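You operate a simulated robot arm through the tools that you are given. There is no shell and no other tool.

Carry out the task below with a simulated robot arm. There is one attempt and no reset: what you move stays moved.

## Task
Cure the round mould's resin with two bursts of the UV lamp.
Fine: mould on the lamp pad, lamp seated over it; afterwards lift the lamp back and put the hard cast on the desk mat. Set down upright: uv lamp.

It is judged by the outcome, as a careful person would: the job done as asked, and still so three seconds after it is handed in. It fails if anything else is knocked over, pushed out of place, dropped, spilled or broken.

## Robot
A 7-joint arm with a two-finger parallel gripper, fixed in place. Base frame: the origin is on the floor under the middle of its stand, x ahead of it, y to its left, z up; the work surface is at about z = 0.8. Readings come in m, degrees, newtons and seconds.
It reaches about 1.479 m from its shoulder. Its first joint turns from -166.0 to 166.0 degrees. Payload 4.4 kg.
Tool frame: the origin (TCP) lies between the finger pads and is the grasp point; the fingertips stand 0.023 m ahead of it; z points along the fingers, y is the line along which they close. The gripper opens to 0.094 m. The fingers are 0.038 m wide and 0.01 m thick; the gripper's body (0.054 by 0.096 m) begins 0.039 m behind the TCP.
Orientation is that of the tool frame in the base frame, as a unit quaternion [w, x, y, z]. With the fingers straight down and closing along the base's y, the tool's x points along the base's -x, its y along +y and its z along -z.

## Interface
- The arm moves only by the tool servo_tool. Its argument "series" is a list of rows, each a list of 7 numbers: the shift along the tool's x, y, z in m, then the turn, a rotation vector about the tool's x, y, z in degrees, then the finger opening in m, from 0 to 0.094. In form: [[x, y, z, rx, ry, rz, jaw], ...]. A call has 1 to 20 rows; each row is the pose to reach, as a shift and turn from the pose commanded when the call began, along the tool's axes at that moment. Each row takes 0.2 s and may step no farther than 0.05 m and 8.6 degrees from the row before; otherwise, or with a gripper value out of range, the whole call is refused. A pose out of reach is approached as far as the arm can. The call stops where the force on the tool passes 40 N (or 10 N more than at its start, if that is more) or the arm is blocked; 0.2 s more then pass. The fingers move at their own pace (about 0.072 m/s each) and stop on an object; they squeeze with about 38 N. The grip force told is the motor's: it shows also when the fingers shut on nothing. Time passes only in rows, and 0.2 s behind the last, so rows that repeat a pose let the fingers close. The reply holds the time, the measured pose of the TCP, the force on the tool along the base axes, the opening and the grip force, in the units named above and with some noise, with the torque about the TCP (base axes, N m) and any sound that the robot's microphone picked up, and new pictures: "pictures" is both (left out), scene, wrist or none.
- Cameras (640 x 400 px; columns grow to the right, rows downward): "scene" is fixed at [0.049, -0.6448, 1.4052]; the picture's right is [0.75, -0.66, 0.00], its down [-0.25, -0.29, -0.92] and it looks along [0.61, 0.70, -0.38] (base axes); focal length 340 px, centre (320, 200). "wrist" rides on the gripper at [0.086, 0.016, -0.074] in the tool frame; the picture's right is [-0.18, 0.98, 0.00], its down [-0.58, -0.11, -0.81] and it looks along [-0.79, -0.15, 0.59] (tool axes); focal length 243 px, centre (320, 200). There is no depth. A picture from a camera that has moved, and an enlarged one, comes with that camera's place and axes in the base frame and with its lens. The place of the scene camera against the robot may be out by one fixed shift of up to 0.018 m in any direction.
- zoom(camera, box): a new picture of the part [left, top, right, bottom] of that camera's present view, enlarged. The clock stands still meanwhile.
- sign_off(): hands the job in; it is judged then, once.

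Nothing tells you positions but the pictures and the camera data. Unless the task says otherwise, let go and move clear before handing in.

The tools are called after "Request:" as a command line: name --pt "numbers of a row" for each row, then --argument value for the rest, lists and objects as JSON in quotes. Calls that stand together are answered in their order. servo_tool: Moves the arm, as the interface text tells. Its arguments: {"type":"object","properties":{"series":{"type":"array"},"pictures":{"type":"string","enum":["both","scene","wrist","none"]}},"required":["series"]} The other tools are called the same way: zoom (camera, box) takes an enlarged picture of a part of a camera's view; sign_off () hands the job in.

At the start:

```text
t: 0.0
tcp_pos: [0.5832, 0.1215, 1.1761]
tool_rot: [0.0, 0.0, 1.0, 0.0]
wrist_force: [0.5, 0.1, 0.2]
torque: [0.0, 0.0, 0.0]
opening: 0.094
gripper_force: 0.0
```

scene: 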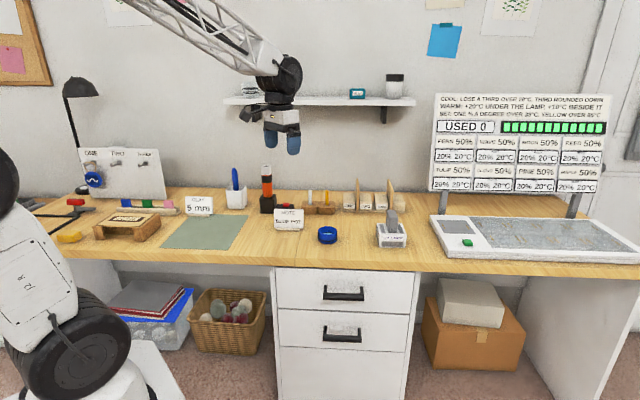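
wrist: 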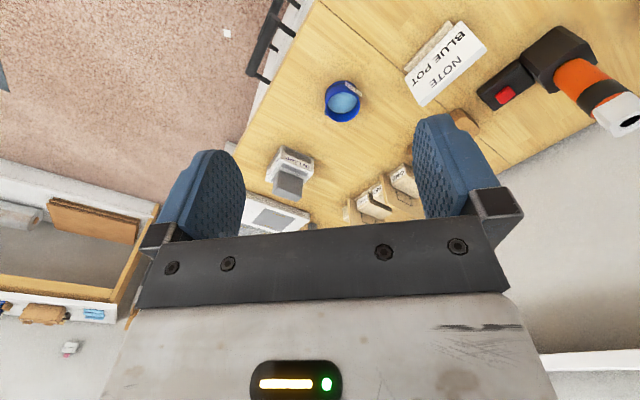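

I see a desk with a blue round pot (perhaps the mould), a small grey device beside it, a screen board, notes, and a green mat. I will first enlarge the pictures to identify the lamp, pad, mould and any notes.

Request:
zoom --camera "scene" --box '[260, 170, 440, 260]'

Request:
zoom --camera "scene" --box '[420, 80, 640, 270]'

Request:
zoom --camera "scene" --box '[40, 130, 280, 260]'

Request:
zoom --camera "scene" --box '[210, 60, 430, 140]'

Request:
zoom --camera "wrist" --box '[240, 60, 440, 240]'

```text
3.56 times, centred on (350, 215) of scene
camera zoom: at [0.049, -0.6448, 1.4052], right [0.75, -0.66, 0.0], down [-0.25, -0.29, -0.92], along [0.61, 0.7, -0.38], focal length 1209 px, centre (213, 147)
```

zoom: 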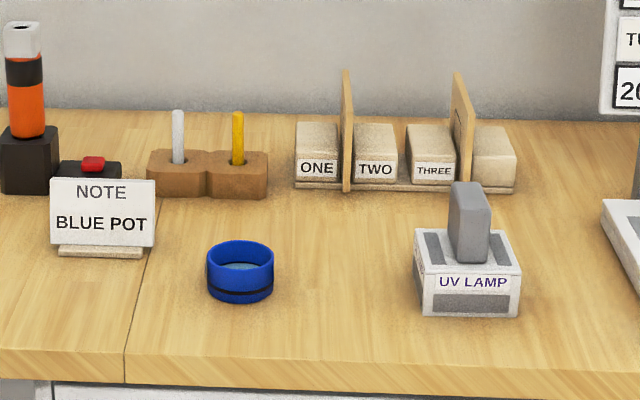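

```text
2.11 times, centred on (530, 175) of scene
camera zoom: at [0.049, -0.6448, 1.4052], right [0.75, -0.66, 0.0], down [-0.25, -0.29, -0.92], along [0.61, 0.7, -0.38], focal length 716 px, centre (-122, 253)
```

zoom: 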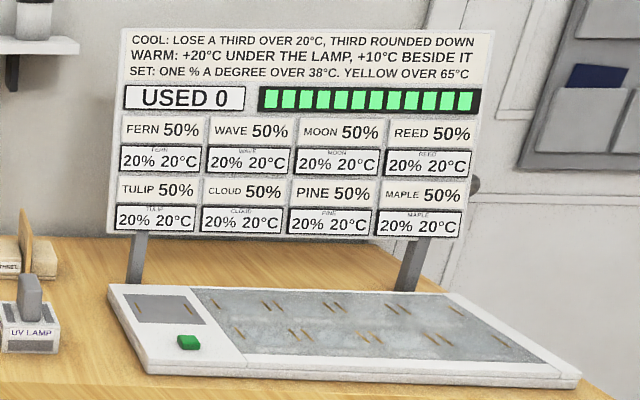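

```text
2.67 times, centred on (160, 195) of scene
camera zoom: at [0.049, -0.6448, 1.4052], right [0.75, -0.66, 0.0], down [-0.25, -0.29, -0.92], along [0.61, 0.7, -0.38], focal length 906 px, centre (747, 213)
```

zoom: 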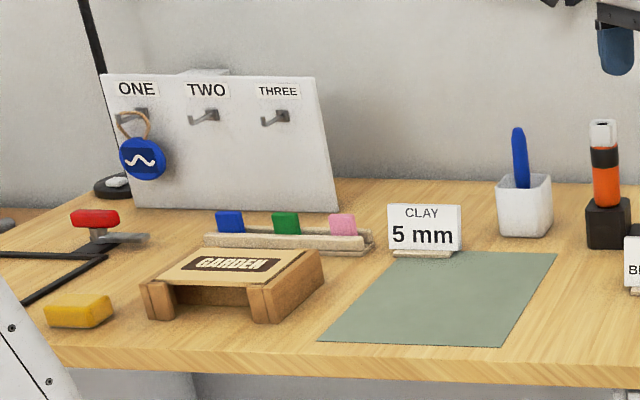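

```text
2.91 times, centred on (320, 100) of scene
camera zoom: at [0.049, -0.6448, 1.4052], right [0.75, -0.66, 0.0], down [-0.25, -0.29, -0.92], along [0.61, 0.7, -0.38], focal length 989 px, centre (320, 491)
```

zoom: 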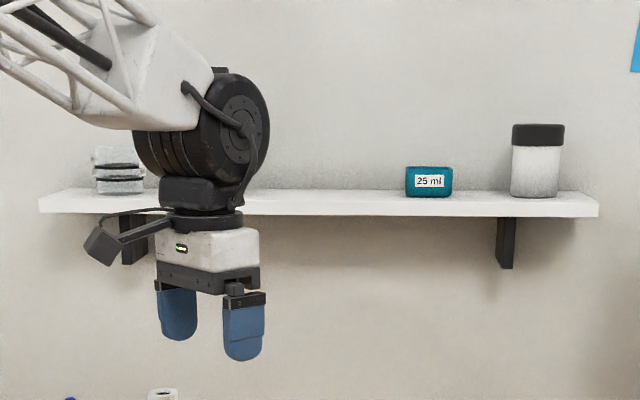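

```text
2.22 times, centred on (340, 150) of wrist
camera zoom: at [0.4964, 0.1368, 1.2503], right [0.18, 0.98, 0.0], down [0.58, -0.11, 0.81], along [0.79, -0.15, -0.59], focal length 539 px, centre (276, 311)
```

zoom: 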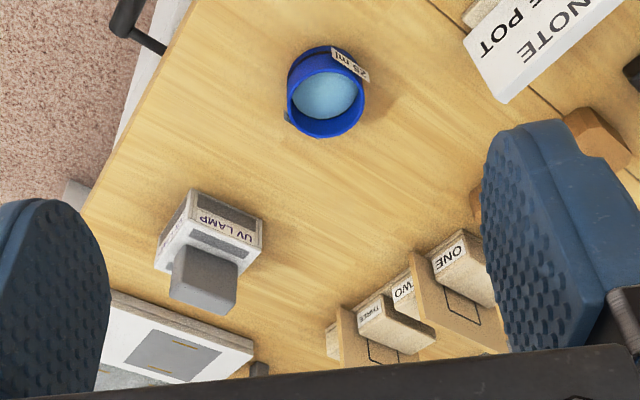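

The blue pot near (0.81, 0.19) holds pale liquid and carries a "25 ml" label, and the UV lamp box stands near (0.97, 0.0). I need closer pictures of the tray at the right and other small things before deciding which is the mould and which is the lamp pad.

Request:
zoom --camera "scene" --box '[425, 205, 535, 270]'

Request:
zoom --camera "scene" --box '[300, 215, 420, 260]'

Request:
zoom --camera "scene" --box '[225, 150, 345, 225]'

Request:
zoom --camera "scene" --box '[330, 165, 450, 255]'

Request:
zoom --camera "scene" --box '[20, 130, 170, 250]'

Request:
zoom --camera "scene" --box '[530, 200, 640, 275]'

```text
5.82 times, centred on (480, 238) of scene
camera zoom: at [0.049, -0.6448, 1.4052], right [0.75, -0.66, 0.0], down [-0.25, -0.29, -0.92], along [0.61, 0.7, -0.38], focal length 1978 px, centre (-611, -18)
```

zoom: 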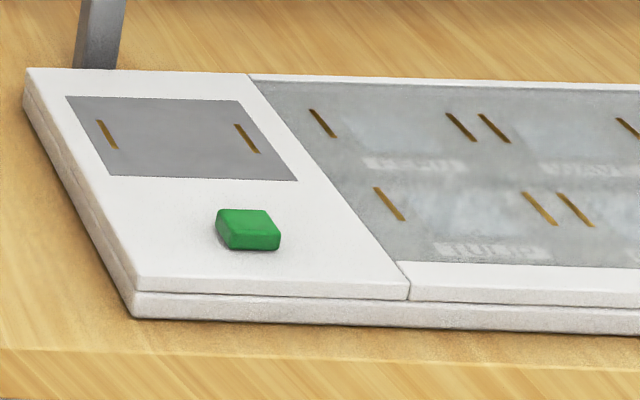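

```text
5.33 times, centred on (360, 238) of scene
camera zoom: at [0.049, -0.6448, 1.4052], right [0.75, -0.66, 0.0], down [-0.25, -0.29, -0.92], along [0.61, 0.7, -0.38], focal length 1813 px, centre (107, 0)
```

zoom: 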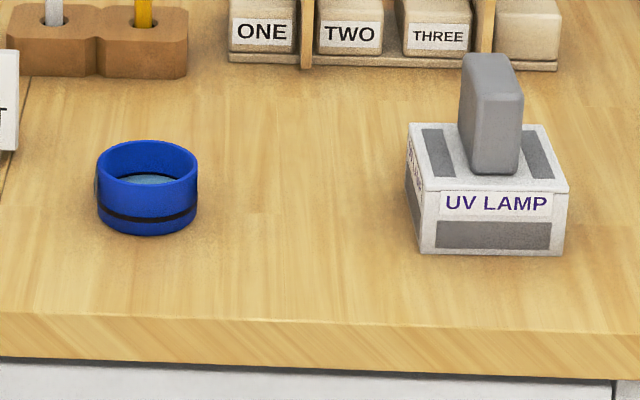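

```text
5.33 times, centred on (285, 188) of scene
camera zoom: at [0.049, -0.6448, 1.4052], right [0.75, -0.66, 0.0], down [-0.25, -0.29, -0.92], along [0.61, 0.7, -0.38], focal length 1813 px, centre (507, 267)
```

zoom: 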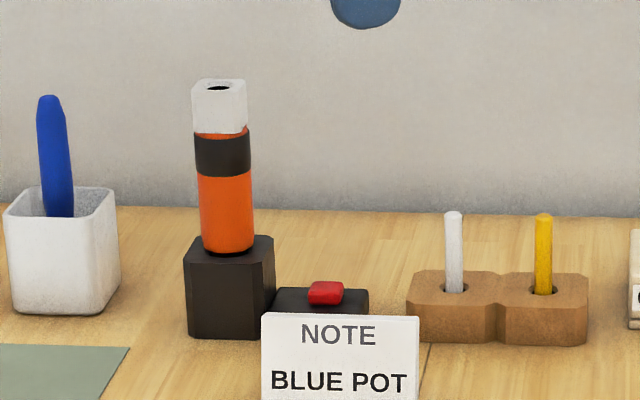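

```text
4.44 times, centred on (390, 210) of scene
camera zoom: at [0.049, -0.6448, 1.4052], right [0.75, -0.66, 0.0], down [-0.25, -0.29, -0.92], along [0.61, 0.7, -0.38], focal length 1511 px, centre (9, 156)
```

zoom: 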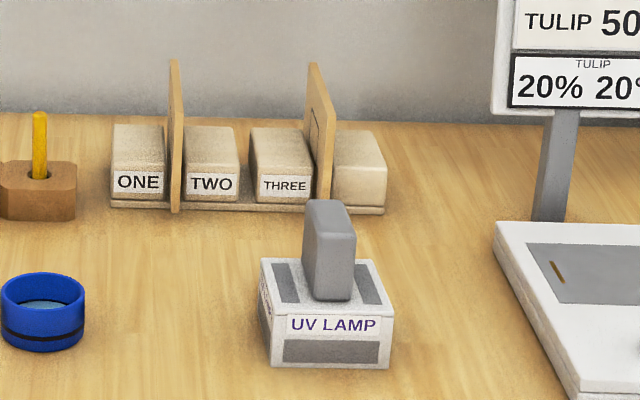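

```text
3.33 times, centred on (95, 190) of scene
camera zoom: at [0.049, -0.6448, 1.4052], right [0.75, -0.66, 0.0], down [-0.25, -0.29, -0.92], along [0.61, 0.7, -0.38], focal length 1133 px, centre (1070, 233)
```

zoom: 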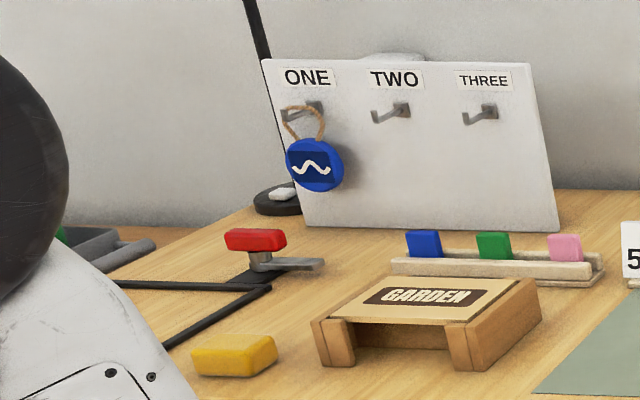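

```text
5.33 times, centred on (585, 238) of scene
camera zoom: at [0.049, -0.6448, 1.4052], right [0.75, -0.66, 0.0], down [-0.25, -0.29, -0.92], along [0.61, 0.7, -0.38], focal length 1813 px, centre (-1093, 0)
```

zoom: 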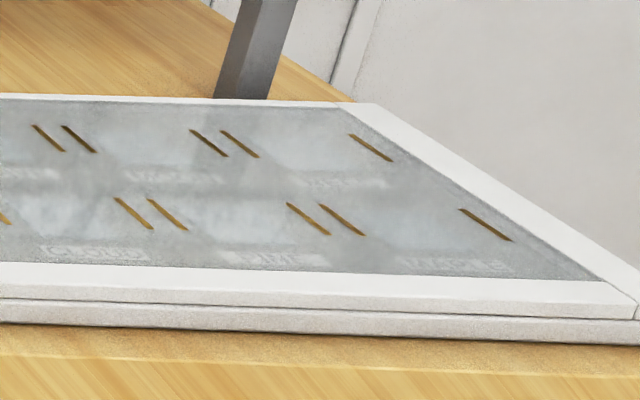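

The tray's left end has a grey pad with two gold contact marks and a green button, which looks like the lamp pad and burst switch; the blue pot looks like a round mould. I will lift and turn the wrist camera to look at the shelf and the whole desk before touching anything.

Request:
servo_tool --pt "0 0 -0.028 0 0 -8.5 0.094" --pt "0 0 -0.056 0 0 -17 0.094" --pt "0 0 -0.084 0 0 -25.5 0.094" --pt "0 0 -0.112 0 0 -34 0.094" --pt "0 0 -0.14 0 0 -42.5 0.094" --pt "0 0 -0.168 0 0 -51 0.094" --pt "0 0 -0.196 0 0 -59.5 0.094"

```text
t: 1.6
tcp_pos: [0.583, 0.1209, 1.3714]
tool_rot: [-0.001, -0.497, 0.868, 0.001]
wrist_force: [-0.1, 0.4, 0.7]
torque: [0.01, 0.01, -0.01]
opening: 0.0942
gripper_force: 0.0
camera wrist: at [0.5264, 0.054, 1.4465], right [-0.75, 0.66, 0.0], down [0.39, 0.45, 0.81], along [0.53, 0.61, -0.59], focal length 243 px, centre (320, 200)
```

scene: 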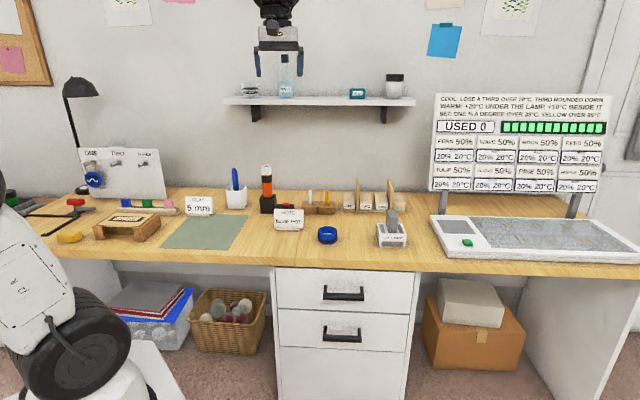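
wrist: 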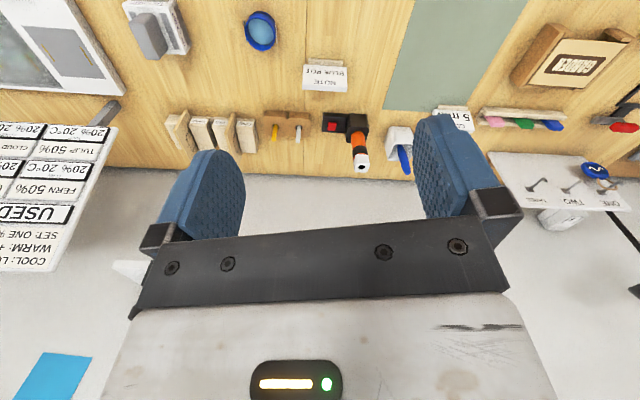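

The wrist view now shows the desk from above (upside down), and a bottle is now visible on the shelf. I'll enlarge several regions.

Request:
zoom --camera "scene" --box '[220, 45, 420, 125]'

Request:
zoom --camera "wrist" --box '[0, 0, 180, 110]'

Request:
zoom --camera "wrist" --box '[100, 0, 360, 160]'

Request:
zoom --camera "wrist" --box '[460, 20, 640, 240]'

```text
3.20 times, centred on (320, 85) of scene
camera zoom: at [0.049, -0.6448, 1.4052], right [0.75, -0.66, 0.0], down [-0.25, -0.29, -0.92], along [0.61, 0.7, -0.38], focal length 1088 px, centre (320, 568)
```

zoom: 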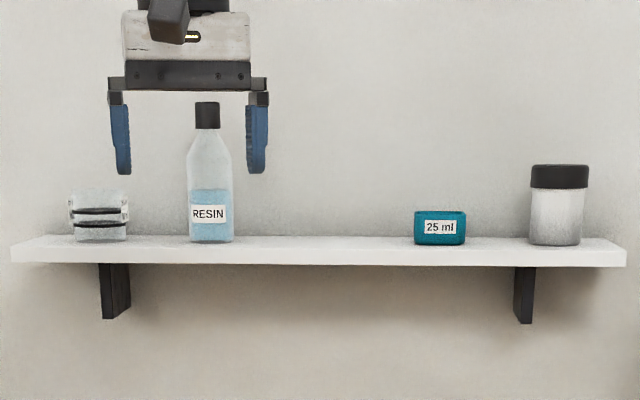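

```text
3.56 times, centred on (90, 55) of wrist
camera zoom: at [0.5264, 0.054, 1.4465], right [-0.75, 0.66, 0.0], down [0.39, 0.45, 0.81], along [0.53, 0.61, -0.59], focal length 863 px, centre (1138, 716)
```

zoom: 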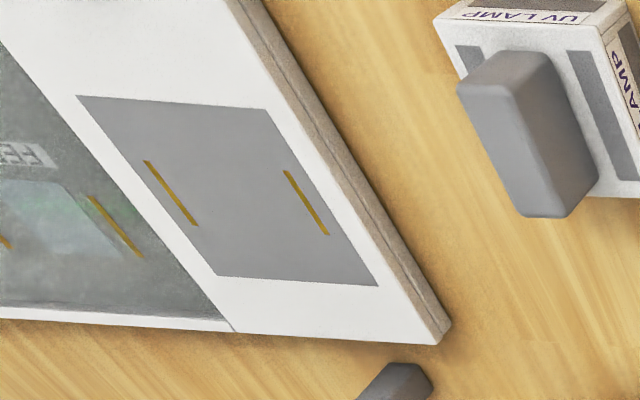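

```text
2.46 times, centred on (230, 80) of wrist
camera zoom: at [0.5264, 0.054, 1.4465], right [-0.75, 0.66, 0.0], down [0.39, 0.45, 0.81], along [0.53, 0.61, -0.59], focal length 597 px, centre (542, 495)
```

zoom: 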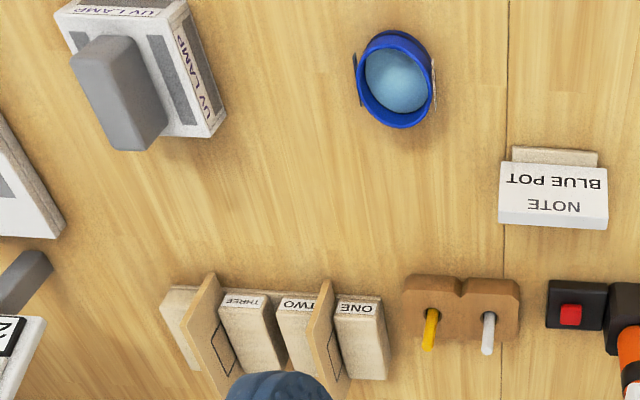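

```text
1.82 times, centred on (550, 130) of wrist
camera zoom: at [0.5264, 0.054, 1.4465], right [-0.75, 0.66, 0.0], down [0.39, 0.45, 0.81], along [0.53, 0.61, -0.59], focal length 441 px, centre (-98, 327)
```

zoom: 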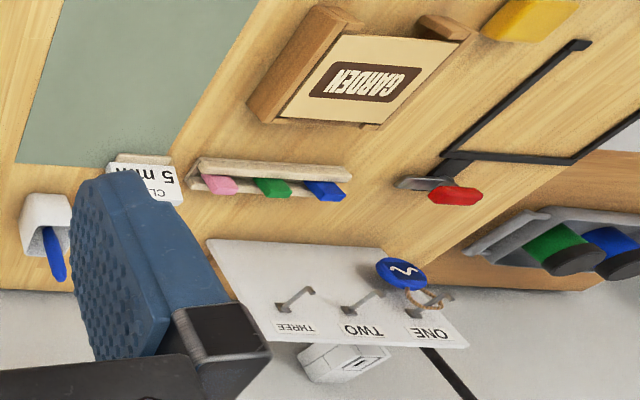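

The shelf holds the resin bottle, a teal mould and a stack of clear pots, so the blue pot already holding resin is the round mould. The desk is turned about -45°; the pad is near (1.15,-0.15), the lamp near (0.93,-0.03). I will align the tool with the desk and take a closer look.

Request:
servo_tool --pt "0.0131 -0.0255 0.0342 0 0 2.92 0.094" --pt "0.0262 -0.0511 0.0684 0 0 5.84 0.094" --pt "0.0392 -0.0766 0.1026 0 0 8.76 0.094" --pt "0.0523 -0.1022 0.1368 0 0 11.68 0.094" --pt "0.0654 -0.1277 0.171 0 0 14.6 0.094"

```text
t: 2.8
tcp_pos: [0.6595, -0.0013, 1.2005]
tool_rot: [0.0, -0.381, 0.925, 0.0]
wrist_force: [-0.1, -0.9, 0.6]
torque: [0.01, 0.0, 0.03]
opening: 0.0941
gripper_force: 0.0
camera wrist: at [0.5869, -0.0501, 1.2758], right [-0.56, 0.83, 0.0], down [0.49, 0.33, 0.81], along [0.67, 0.45, -0.59], focal length 243 px, centre (320, 200)
```

scene: 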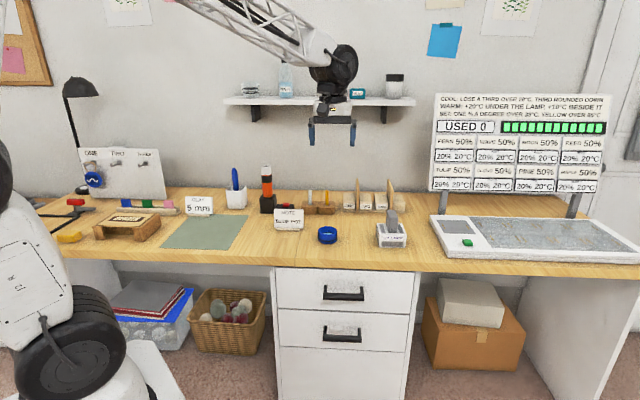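
wrist: 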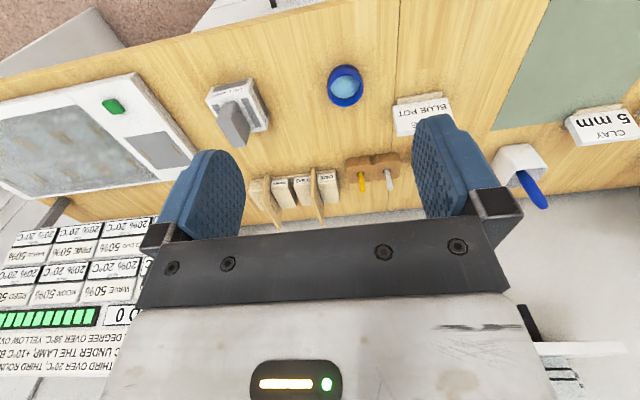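

Request:
zoom --camera "wrist" --box '[180, 50, 380, 170]'

Request:
zoom --camera "wrist" --box '[80, 70, 280, 190]'

```text
3.20 times, centred on (280, 110) of wrist
camera zoom: at [0.5869, -0.0501, 1.2758], right [-0.56, 0.83, 0.0], down [0.49, 0.33, 0.81], along [0.67, 0.45, -0.59], focal length 776 px, centre (448, 488)
```

zoom: 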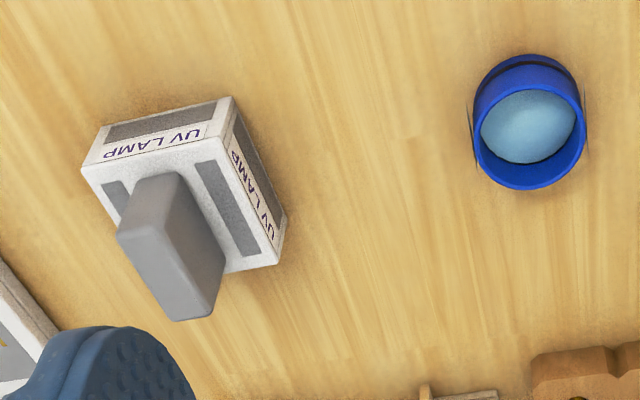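

```text
3.20 times, centred on (180, 130) of wrist
camera zoom: at [0.5869, -0.0501, 1.2758], right [-0.56, 0.83, 0.0], down [0.49, 0.33, 0.81], along [0.67, 0.45, -0.59], focal length 776 px, centre (768, 424)
```

zoom: 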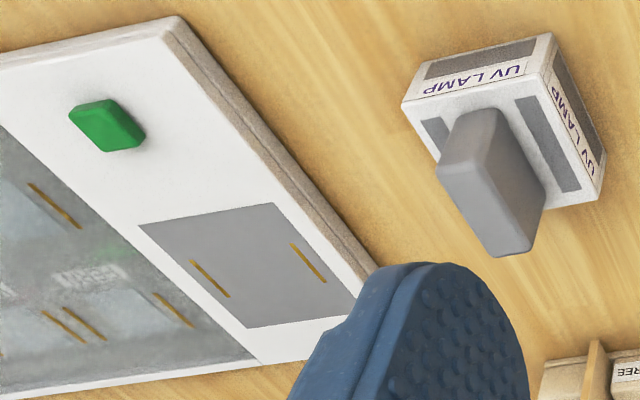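

The pot's rim centre triangulates to about (0.761, 0.126, 0.844), about 0.066 m across; the lamp box is about 0.086 m square centred near (0.922, -0.023); the pad is centred near (1.159, -0.145). I move above the pot for a closer check before gripping.

Request:
servo_tool --pt "-0.027 0.0031 0.03 0 0 0 0.094" --pt "-0.054 0.0062 0.06 0 0 0 0.094" --pt "-0.081 0.0093 0.09 0 0 0 0.094" --pt "-0.108 0.0125 0.12 0 0 0 0.094" --pt "-0.135 0.0156 0.15 0 0 0 0.094" --pt "-0.1619 0.0187 0.18 0 0 0 0.094"

```text
t: 4.2
tcp_pos: [0.7616, 0.1283, 1.0209]
tool_rot: [0.001, -0.382, 0.924, 0.0]
wrist_force: [-0.3, -0.1, -0.2]
torque: [0.0, -0.02, -0.01]
opening: 0.094
gripper_force: 0.0
camera wrist: at [0.6886, 0.0789, 1.0962], right [-0.56, 0.83, 0.0], down [0.49, 0.33, 0.81], along [0.67, 0.45, -0.59], focal length 243 px, centre (320, 200)
```

scene: 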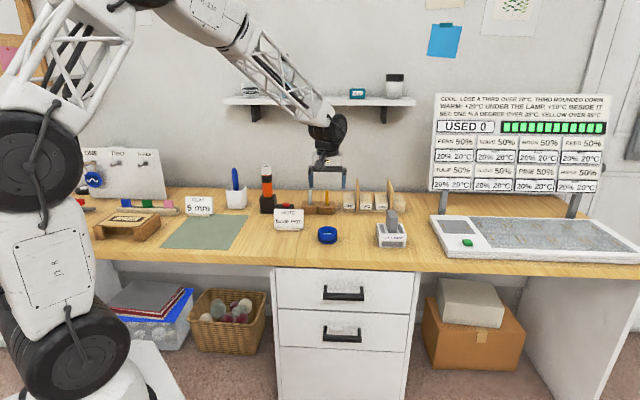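
wrist: 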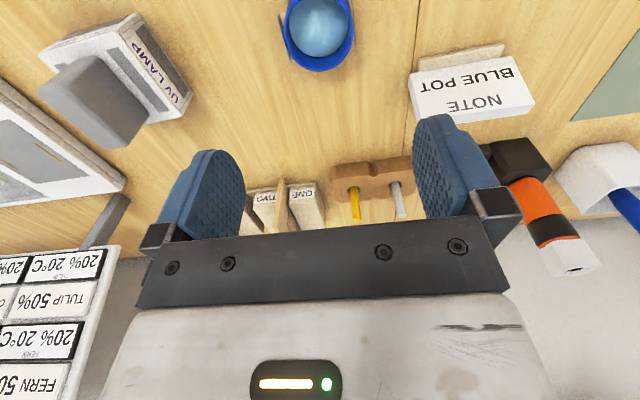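

Request:
zoom --camera "wrist" --box '[260, 0, 380, 75]'

Request:
zoom --camera "wrist" --box '[30, 0, 210, 160]'

```text
5.33 times, centred on (320, 38) of wrist
camera zoom: at [0.6886, 0.0789, 1.0962], right [-0.56, 0.83, 0.0], down [0.49, 0.33, 0.81], along [0.67, 0.45, -0.59], focal length 1294 px, centre (320, 1067)
```

zoom: 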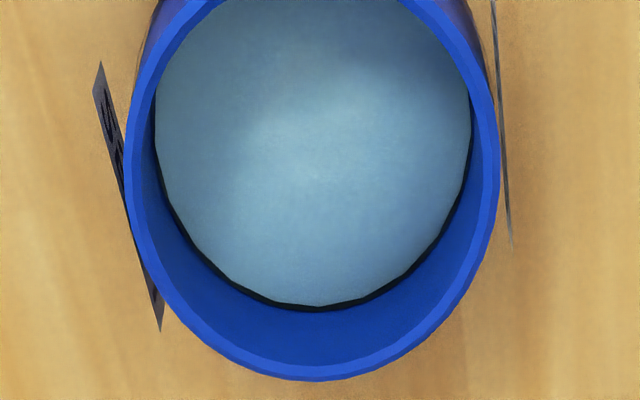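

```text
2.50 times, centred on (120, 80) of wrist
camera zoom: at [0.6886, 0.0789, 1.0962], right [-0.56, 0.83, 0.0], down [0.49, 0.33, 0.81], along [0.67, 0.45, -0.59], focal length 606 px, centre (820, 500)
```

zoom: 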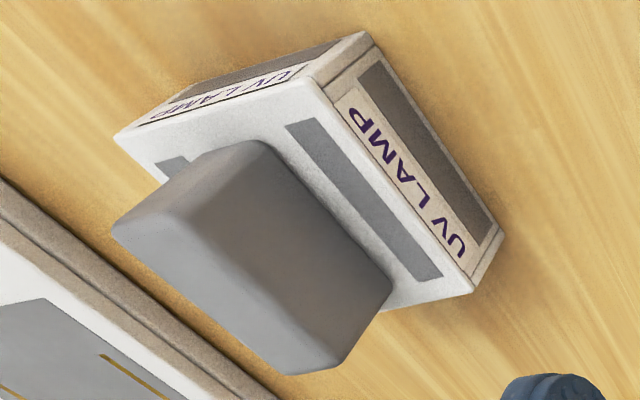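

The pot centre refines to about (0.763, 0.128), rim z about 0.844, so straight down from here with the fingers straddling it. I descend and look before closing.

Request:
servo_tool --pt "-0.0003 0 0.04 0 0 0 0.094" --pt "-0.0005 0 0.08 0 0 0 0.094" --pt "-0.0008 0 0.12 0 0 0 0.094" --pt "-0.001 0 0.15 0 0 0 0.094" --pt "-0.001 0 0.17 0 0 0 0.094" --pt "-0.001 0 0.18 0 0 0 0.094"

```text
t: 5.6
tcp_pos: [0.7625, 0.128, 0.8415]
tool_rot: [0.0, -0.382, 0.924, 0.0]
wrist_force: [0.4, 0.3, 0.0]
torque: [-0.05, 0.04, 0.02]
opening: 0.0939
gripper_force: 0.0
camera wrist: at [0.6889, 0.0774, 0.915], right [-0.56, 0.83, 0.0], down [0.49, 0.33, 0.81], along [0.67, 0.45, -0.59], focal length 243 px, centre (320, 200)
```

scene: 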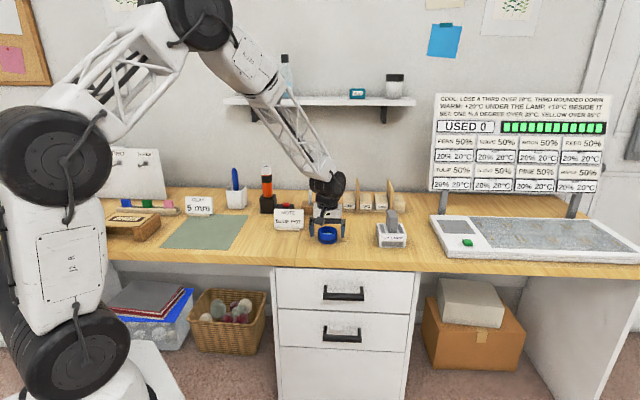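
wrist: 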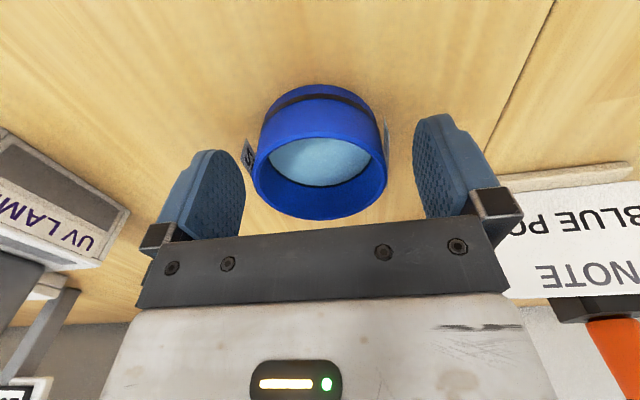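

The pot sits centrally between the open fingers. A quick enlargement to verify fore-aft alignment before closing.

Request:
zoom --camera "wrist" --box '[220, 70, 420, 240]'

Request:
zoom --camera "scene" --box '[270, 160, 390, 255]'

```text
2.35 times, centred on (320, 155) of wrist
camera zoom: at [0.6889, 0.0774, 0.915], right [-0.56, 0.83, 0.0], down [0.49, 0.33, 0.81], along [0.67, 0.45, -0.59], focal length 571 px, centre (320, 306)
```

zoom: 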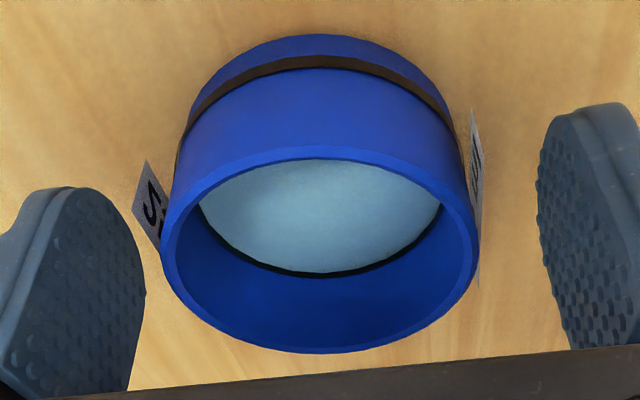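

```text
4.21 times, centred on (330, 208) of scene
camera zoom: at [0.049, -0.6448, 1.4052], right [0.75, -0.66, 0.0], down [-0.25, -0.29, -0.92], along [0.61, 0.7, -0.38], focal length 1431 px, centre (278, 168)
```

zoom: 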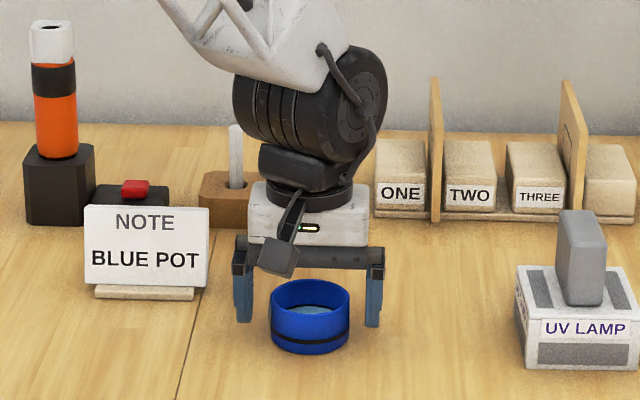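

Aligned within a few millimetres. I lower the last centimetre and close on the pot.

Request:
servo_tool --pt "-0.001 0 0.005 0 0 0 0.094" --pt "-0.001 0 0.01 0 0 0 0.094" --pt "-0.001 0 0.01 0 0 0 0.08" --pt "-0.001 0 0.01 0 0 0 0.07" --pt "-0.001 0 0.01 0 0 0 0.06" --pt "-0.001 0 0.01 0 0 0 0.05" --pt "-0.001 0 0.01 0 0 0 0.05"

```text
t: 7.2
tcp_pos: [0.7634, 0.1281, 0.8309]
tool_rot: [0.0, -0.382, 0.924, 0.001]
wrist_force: [-0.6, 1.1, 0.0]
torque: [0.03, 0.05, 0.02]
opening: 0.0647
gripper_force: 37.8
camera wrist: at [0.6895, 0.0778, 0.9047], right [-0.56, 0.83, 0.0], down [0.49, 0.33, 0.81], along [0.67, 0.45, -0.59], focal length 243 px, centre (320, 200)
```

scene: 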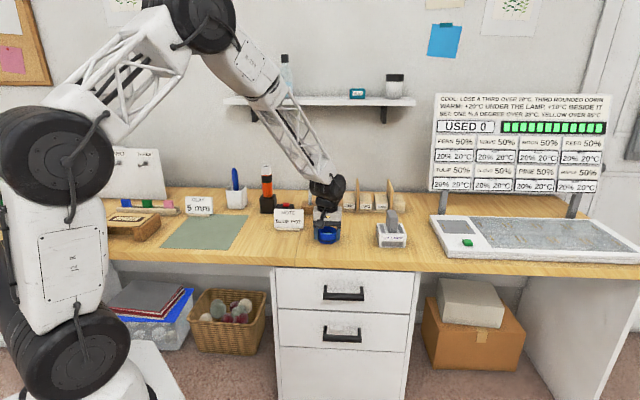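
wrist: 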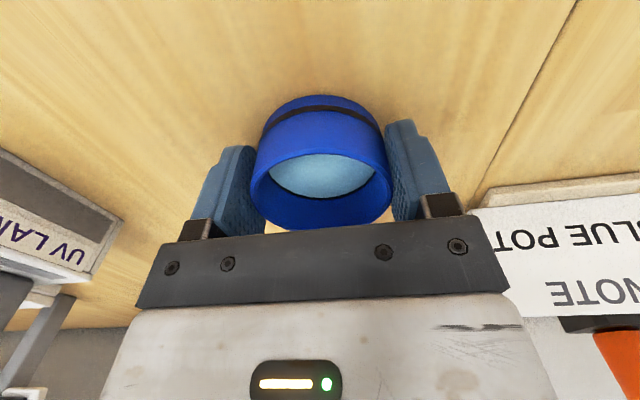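

The pot is gripped (opening 0.065). I lift it gently straight up, keeping it level, and check.

Request:
servo_tool --pt "0 0 -0.008 0 0 0 0.05" --pt "0 0 -0.025 0 0 0 0.05" --pt "0 0 -0.05 0 0 0 0.05" --pt "0 0 -0.08 0 0 0 0.05" --pt "0 0 -0.11 0 0 0 0.05" --pt "0 0 -0.14 0 0 0 0.05" --pt "0 0 -0.165 0 0 0 0.05" --pt "0 0 -0.182 0 0 0 0.05" --pt "0 0 -0.19 0 0 0 0.05"

```text
t: 9.2
tcp_pos: [0.7631, 0.1282, 1.0212]
tool_rot: [0.0, -0.382, 0.924, 0.0]
wrist_force: [0.8, -1.3, -0.8]
torque: [-0.02, -0.03, -0.02]
opening: 0.0649
gripper_force: 38.0
camera wrist: at [0.6892, 0.0779, 1.0962], right [-0.56, 0.83, 0.0], down [0.49, 0.33, 0.81], along [0.67, 0.45, -0.59], focal length 243 px, centre (320, 200)
```

scene: 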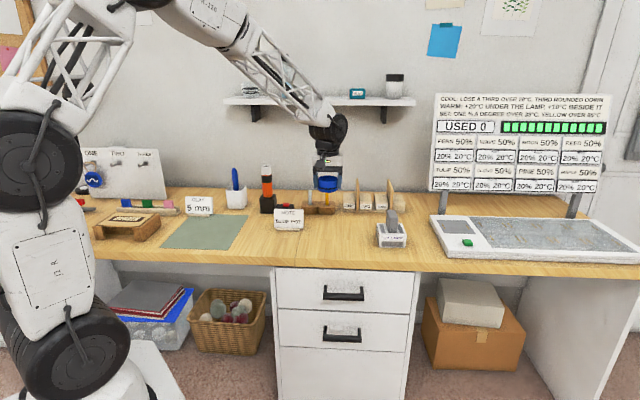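
wrist: 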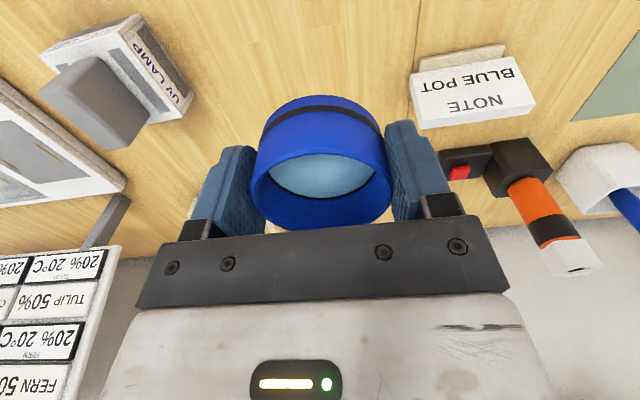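

The pot is held level. I carry it over at z≈1.02 (clear of the lamp handle) to above the lamp pad.

Request:
servo_tool --pt "-0.0018 -0.0093 0 0 0 0 0.05" --pt "-0.0053 -0.028 0 0 0 0 0.05" --pt "-0.0105 -0.056 0 0 0 0 0.05" --pt "-0.0175 -0.0934 0 0 0 0 0.05" --pt "-0.0254 -0.1354 0 0 0 0 0.05" --pt "-0.0333 -0.1774 0 0 0 0 0.05" --pt "-0.0411 -0.2194 0 0 0 0 0.05" --pt "-0.049 -0.2614 0 0 0 0 0.05" --pt "-0.0569 -0.3034 0 0 0 0 0.05" --pt "-0.0648 -0.3454 0 0 0 0 0.05" --pt "-0.0718 -0.3828 0 0 0 0 0.05" --pt "-0.0779 -0.4155 0 0 0 0 0.05" --pt "-0.0823 -0.4388 0 0 0 0 0.05" --pt "-0.0858 -0.4575 0 0 0 0 0.05" --pt "-0.0875 -0.4668 0 0 0 0 0.05" --pt "-0.0875 -0.4668 0 0 0 0 0.05"

```text
t: 12.6
tcp_pos: [1.1537, -0.14, 1.0199]
tool_rot: [0.0, -0.382, 0.924, 0.001]
wrist_force: [0.2, 0.3, -0.5]
torque: [0.01, -0.01, -0.02]
opening: 0.0645
gripper_force: 38.4
camera wrist: at [1.0806, -0.19, 1.0944], right [-0.56, 0.83, 0.0], down [0.49, 0.33, 0.81], along [0.67, 0.45, -0.59], focal length 243 px, centre (320, 200)
```

scene: 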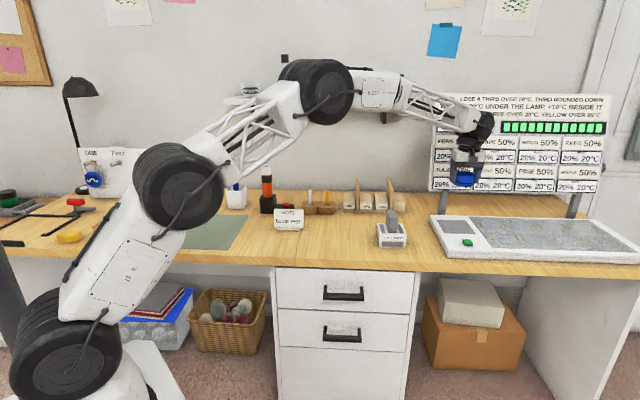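
wrist: 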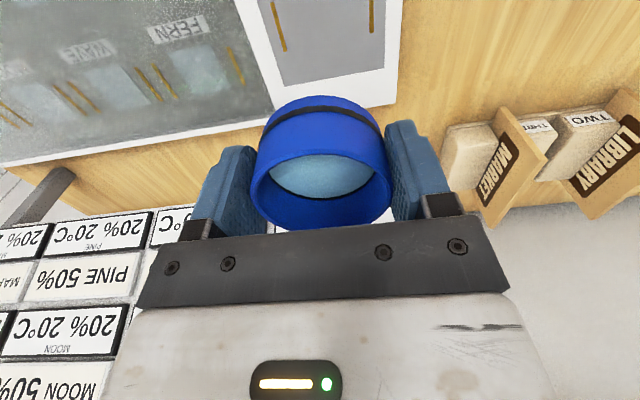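

The pot is above the tray, the pad's back part and its gold marks show at the top of the wrist picture. I enlarge it to fix the pad position exactly.

Request:
zoom --camera "wrist" --box '[220, 0, 420, 125]'

Request:
zoom --camera "scene" --box '[420, 110, 540, 270]'

Request:
zoom --camera "wrist" --box '[220, 70, 420, 240]'

```text
3.20 times, centred on (320, 62) of wrist
camera zoom: at [1.0806, -0.19, 1.0944], right [-0.56, 0.83, 0.0], down [0.49, 0.33, 0.81], along [0.67, 0.45, -0.59], focal length 776 px, centre (320, 640)
```

zoom: 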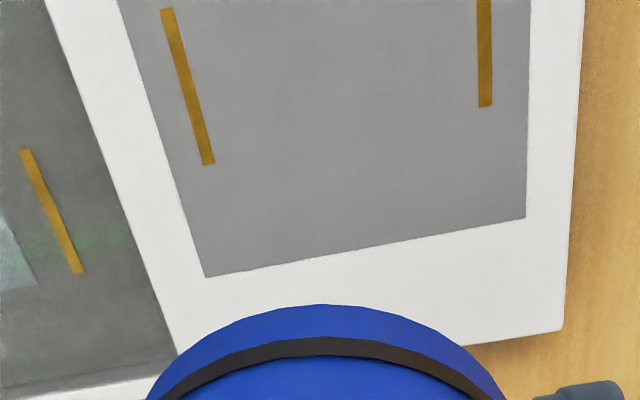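

```text
2.50 times, centred on (480, 190) of scene
camera zoom: at [0.049, -0.6448, 1.4052], right [0.75, -0.66, 0.0], down [-0.25, -0.29, -0.92], along [0.61, 0.7, -0.38], focal length 850 px, centre (-80, 225)
```

zoom: 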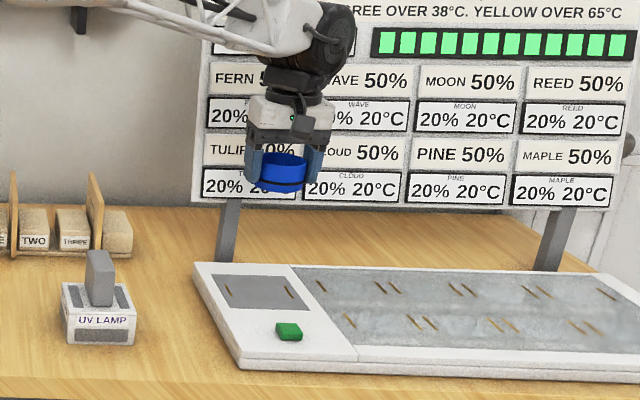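

```text
2.35 times, centred on (320, 155) of wrist
camera zoom: at [1.0806, -0.19, 1.0944], right [-0.56, 0.83, 0.0], down [0.49, 0.33, 0.81], along [0.67, 0.45, -0.59], focal length 571 px, centre (320, 306)
```

zoom: 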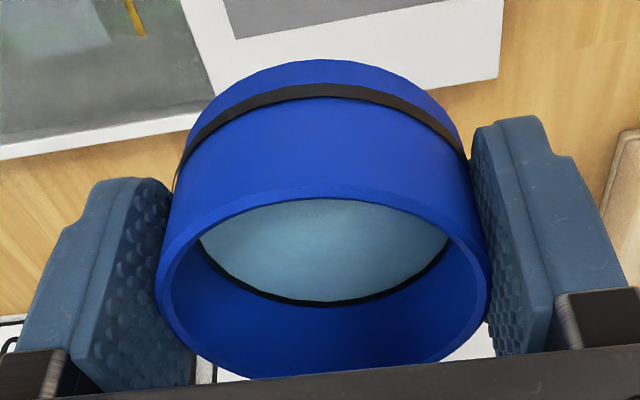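

The tray top triangulates to z≈0.831 and the pad centre to (1.144, -0.143). I shift slightly toward that and lower to just above the pad, then look.

Request:
servo_tool --pt "0.004 0.0016 0.015 0 0 0 0.05" --pt "0.008 0.0032 0.04 0 0 0 0.05" --pt "0.0118 0.0047 0.07 0 0 0 0.05" --pt "0.0118 0.0047 0.1 0 0 0 0.05" --pt "0.0118 0.0047 0.12 0 0 0 0.05" --pt "0.0118 0.0047 0.135 0 0 0 0.05" --pt "0.0118 0.0047 0.142 0 0 0 0.05" --pt "0.0118 0.0047 0.145 0 0 0 0.05"

```text
t: 14.4
tcp_pos: [1.1437, -0.1436, 0.8752]
tool_rot: [0.0, -0.382, 0.924, 0.0]
wrist_force: [-0.1, 0.1, -0.9]
torque: [0.03, 0.02, 0.01]
opening: 0.0644
gripper_force: 37.9
camera wrist: at [1.0702, -0.1945, 0.9501], right [-0.56, 0.83, 0.0], down [0.49, 0.33, 0.81], along [0.67, 0.45, -0.59], focal length 243 px, centre (320, 200)
```

scene: 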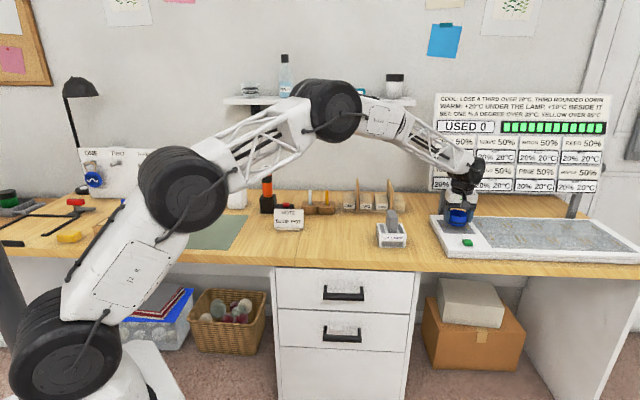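
wrist: 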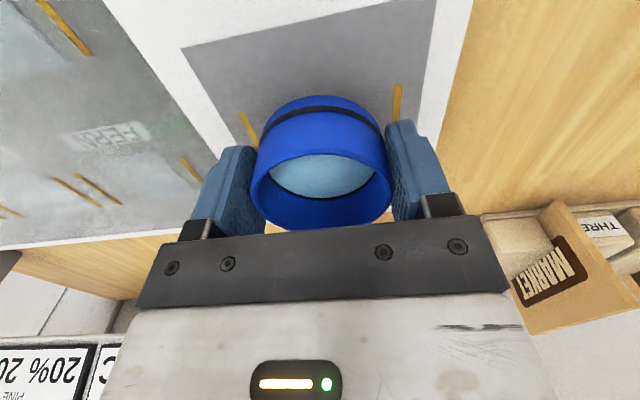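

Request:
zoom --camera "wrist" --box '[160, 0, 460, 180]'

Request:
zoom --camera "scene" --box '[420, 180, 520, 260]'

```text
2.13 times, centred on (310, 90) of wrist
camera zoom: at [1.0702, -0.1945, 0.9501], right [-0.56, 0.83, 0.0], down [0.49, 0.33, 0.81], along [0.67, 0.45, -0.59], focal length 518 px, centre (341, 435)
```

zoom: 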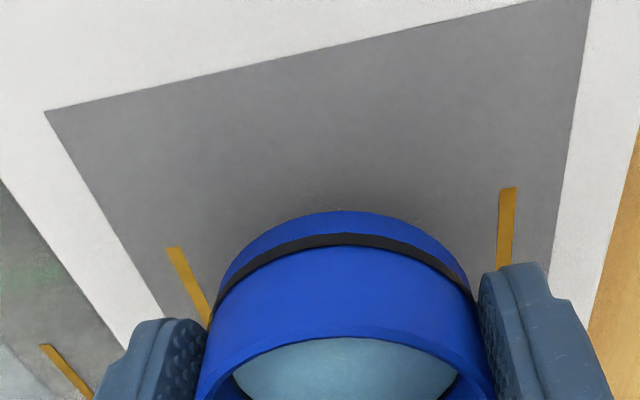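

```text
5.00 times, centred on (470, 220) of scene
camera zoom: at [0.049, -0.6448, 1.4052], right [0.75, -0.66, 0.0], down [-0.25, -0.29, -0.92], along [0.61, 0.7, -0.38], focal length 1700 px, centre (-430, 100)
```

zoom: 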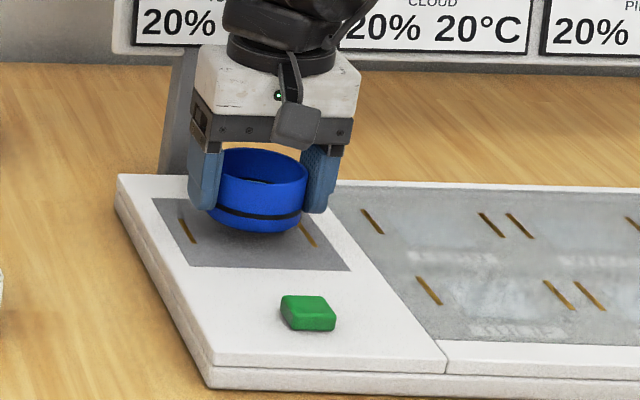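

Pad centre confirmed at about (1.1447, -0.1424); the pot is within 3 mm of it. I lower in small steps until the pot touches.

Request:
servo_tool --pt "0.001 0 0.003 0 0 0 0.05" --pt "0.002 0 0.006 0 0 0 0.05" --pt "0.002 0 0.009 0 0 0 0.05" --pt "0.002 0 0.011 0 0 0 0.05" --pictures "none"

```text
t: 15.4
tcp_pos: [1.1419, -0.1472, 0.8647]
tool_rot: [0.0, -0.382, 0.924, 0.0]
wrist_force: [0.6, 0.1, -0.3]
torque: [-0.01, 0.0, 0.01]
opening: 0.0644
gripper_force: 37.9
```

No contact yet at TCP z 0.865. I keep lowering by a millimetre or so at a time.

Request:
servo_tool --pt "0 0 0.001 0 0 0 0.05" --pt "0 0 0.002 0 0 0 0.05" --pictures "none"

```text
t: 16.0
tcp_pos: [1.1417, -0.1468, 0.8644]
tool_rot: [0.0, -0.382, 0.924, 0.0]
wrist_force: [0.1, 0.2, -0.1]
torque: [0.03, 0.0, -0.02]
opening: 0.0647
gripper_force: 37.9
```

Request:
servo_tool --pt "0 0 0.001 0 0 0 0.05" --pt "0 0 0.002 0 0 0 0.05"

```text
t: 16.6
tcp_pos: [1.1423, -0.1471, 0.8613]
tool_rot: [0.001, -0.381, 0.925, 0.0]
wrist_force: [-0.2, -0.1, -1.0]
torque: [-0.02, 0.0, 0.02]
opening: 0.0648
gripper_force: 37.8
camera wrist: at [1.0688, -0.1973, 0.9358], right [-0.56, 0.83, 0.0], down [0.49, 0.33, 0.81], along [0.67, 0.45, -0.59], focal length 243 px, centre (320, 200)
```

scene: 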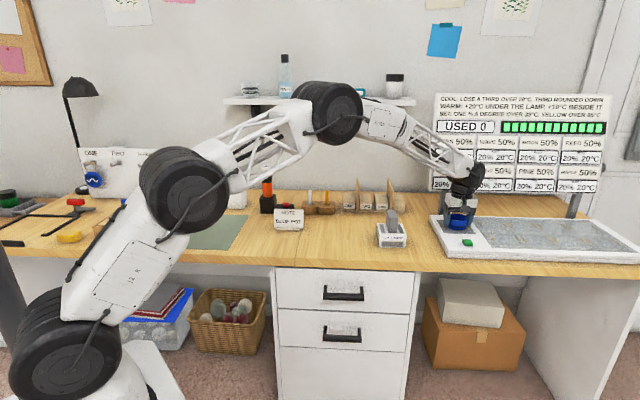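
wrist: 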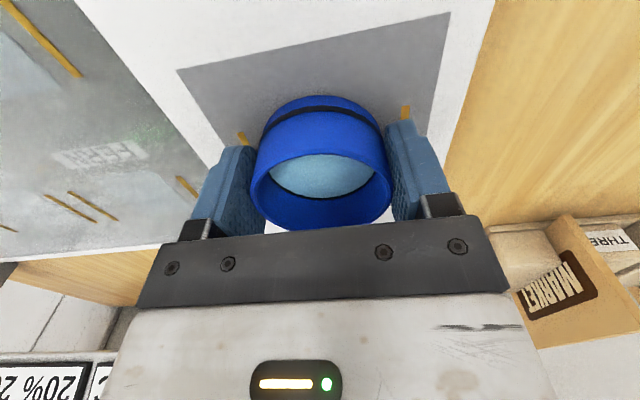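

Request:
zoom --camera "wrist" --box '[170, 0, 470, 180]'

Request:
zoom --camera "scene" --box '[430, 190, 500, 246]'

```text
2.13 times, centred on (320, 90) of wrist
camera zoom: at [1.0688, -0.1973, 0.9358], right [-0.56, 0.83, 0.0], down [0.49, 0.33, 0.81], along [0.67, 0.45, -0.59], focal length 518 px, centre (320, 435)
```

zoom: 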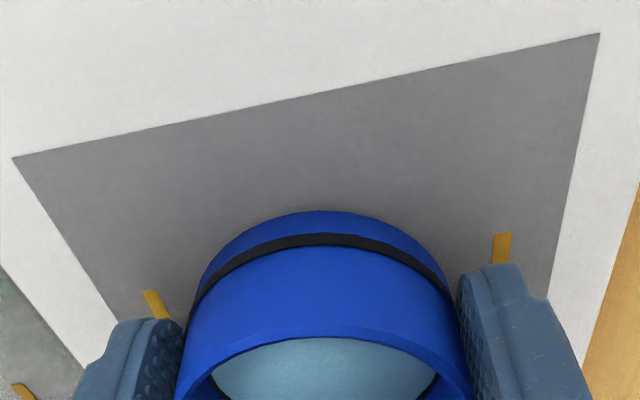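

```text
7.14 times, centred on (465, 218) of scene
camera zoom: at [0.049, -0.6448, 1.4052], right [0.75, -0.66, 0.0], down [-0.25, -0.29, -0.92], along [0.61, 0.7, -0.38], focal length 2428 px, centre (-716, 71)
```

zoom: 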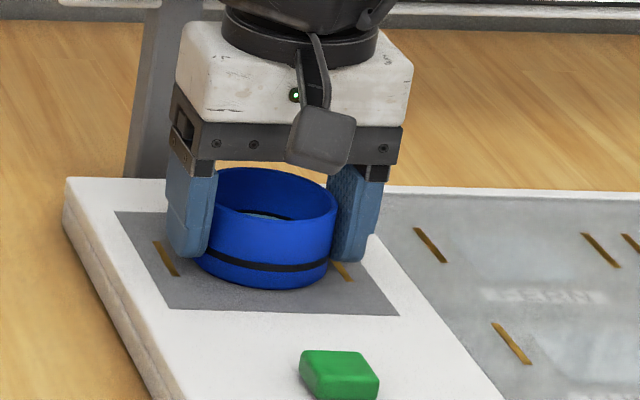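

The pot looks to be practically touching. One or two more millimetres with force watching.

Request:
servo_tool --pt "0 0 0.001 0 0 0 0.05" --pt "0 0 0.001 0 0 0 0.05" --pictures "none"

```text
t: 17.2
tcp_pos: [1.1409, -0.1475, 0.8605]
tool_rot: [0.0, -0.382, 0.924, 0.0]
wrist_force: [-1.1, -1.7, 4.6]
torque: [0.01, 0.09, 0.03]
opening: 0.0647
gripper_force: 38.6
```

Contact is felt (about 5 N). I open the fingers and rise straight up.

Request:
servo_tool --pt "0 0 0 0 0 0 0.07" --pt "0 0 0 0 0 0 0.08" --pt "0 0 0 0 0 0 0.094" --pt "0 0 0 0 0 0 0.094" --pt "0 0 -0.02 0 0 0 0.094" --pt "0 0 -0.05 0 0 0 0.094" --pt "0 0 -0.09 0 0 0 0.094" --pt "0 0 -0.13 0 0 0 0.094" --pt "0 0 -0.16 0 0 0 0.094"

```text
t: 19.2
tcp_pos: [1.1392, -0.1464, 1.0167]
tool_rot: [-0.001, -0.382, 0.924, 0.001]
wrist_force: [0.5, -0.2, -0.8]
torque: [0.02, -0.01, 0.0]
opening: 0.0941
gripper_force: 0.2
camera wrist: at [1.0678, -0.1961, 1.0918], right [-0.56, 0.83, 0.0], down [0.49, 0.33, 0.81], along [0.67, 0.45, -0.59], focal length 243 px, centre (320, 200)
```

scene: 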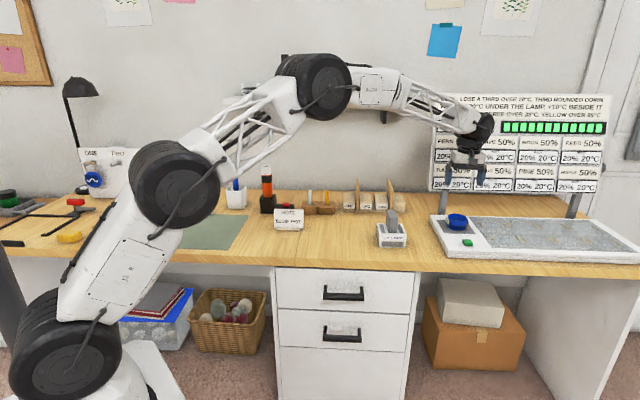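
wrist: 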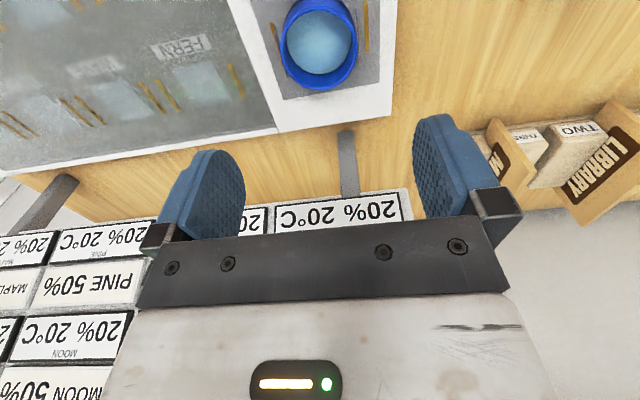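

The pot stands on the pad between the gold marks. I enlarge to check its centring.

Request:
zoom --camera "wrist" --box '[230, 0, 410, 120]'

Request:
zoom --camera "scene" --box '[420, 195, 520, 260]'

```text
3.33 times, centred on (320, 60) of wrist
camera zoom: at [1.0678, -0.1961, 1.0918], right [-0.56, 0.83, 0.0], down [0.49, 0.33, 0.81], along [0.67, 0.45, -0.59], focal length 809 px, centre (320, 667)
```

zoom: 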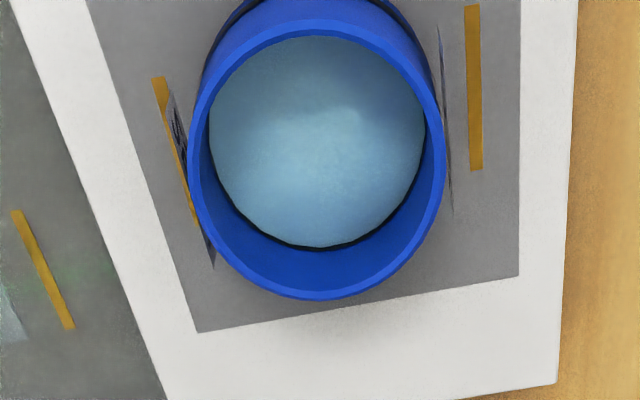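

```text
6.15 times, centred on (470, 228) of scene
camera zoom: at [0.049, -0.6448, 1.4052], right [0.75, -0.66, 0.0], down [-0.25, -0.29, -0.92], along [0.61, 0.7, -0.38], focal length 2092 px, centre (-603, 31)
```

zoom: 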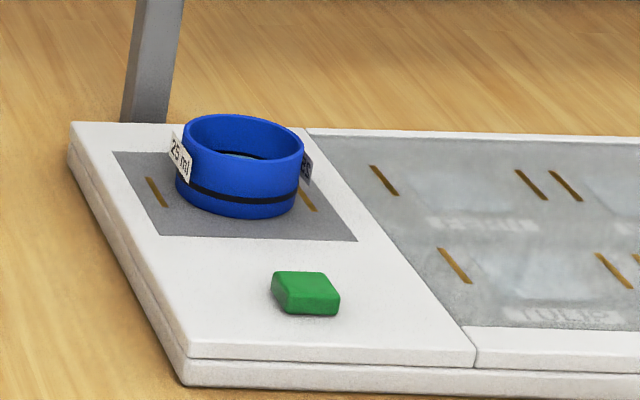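

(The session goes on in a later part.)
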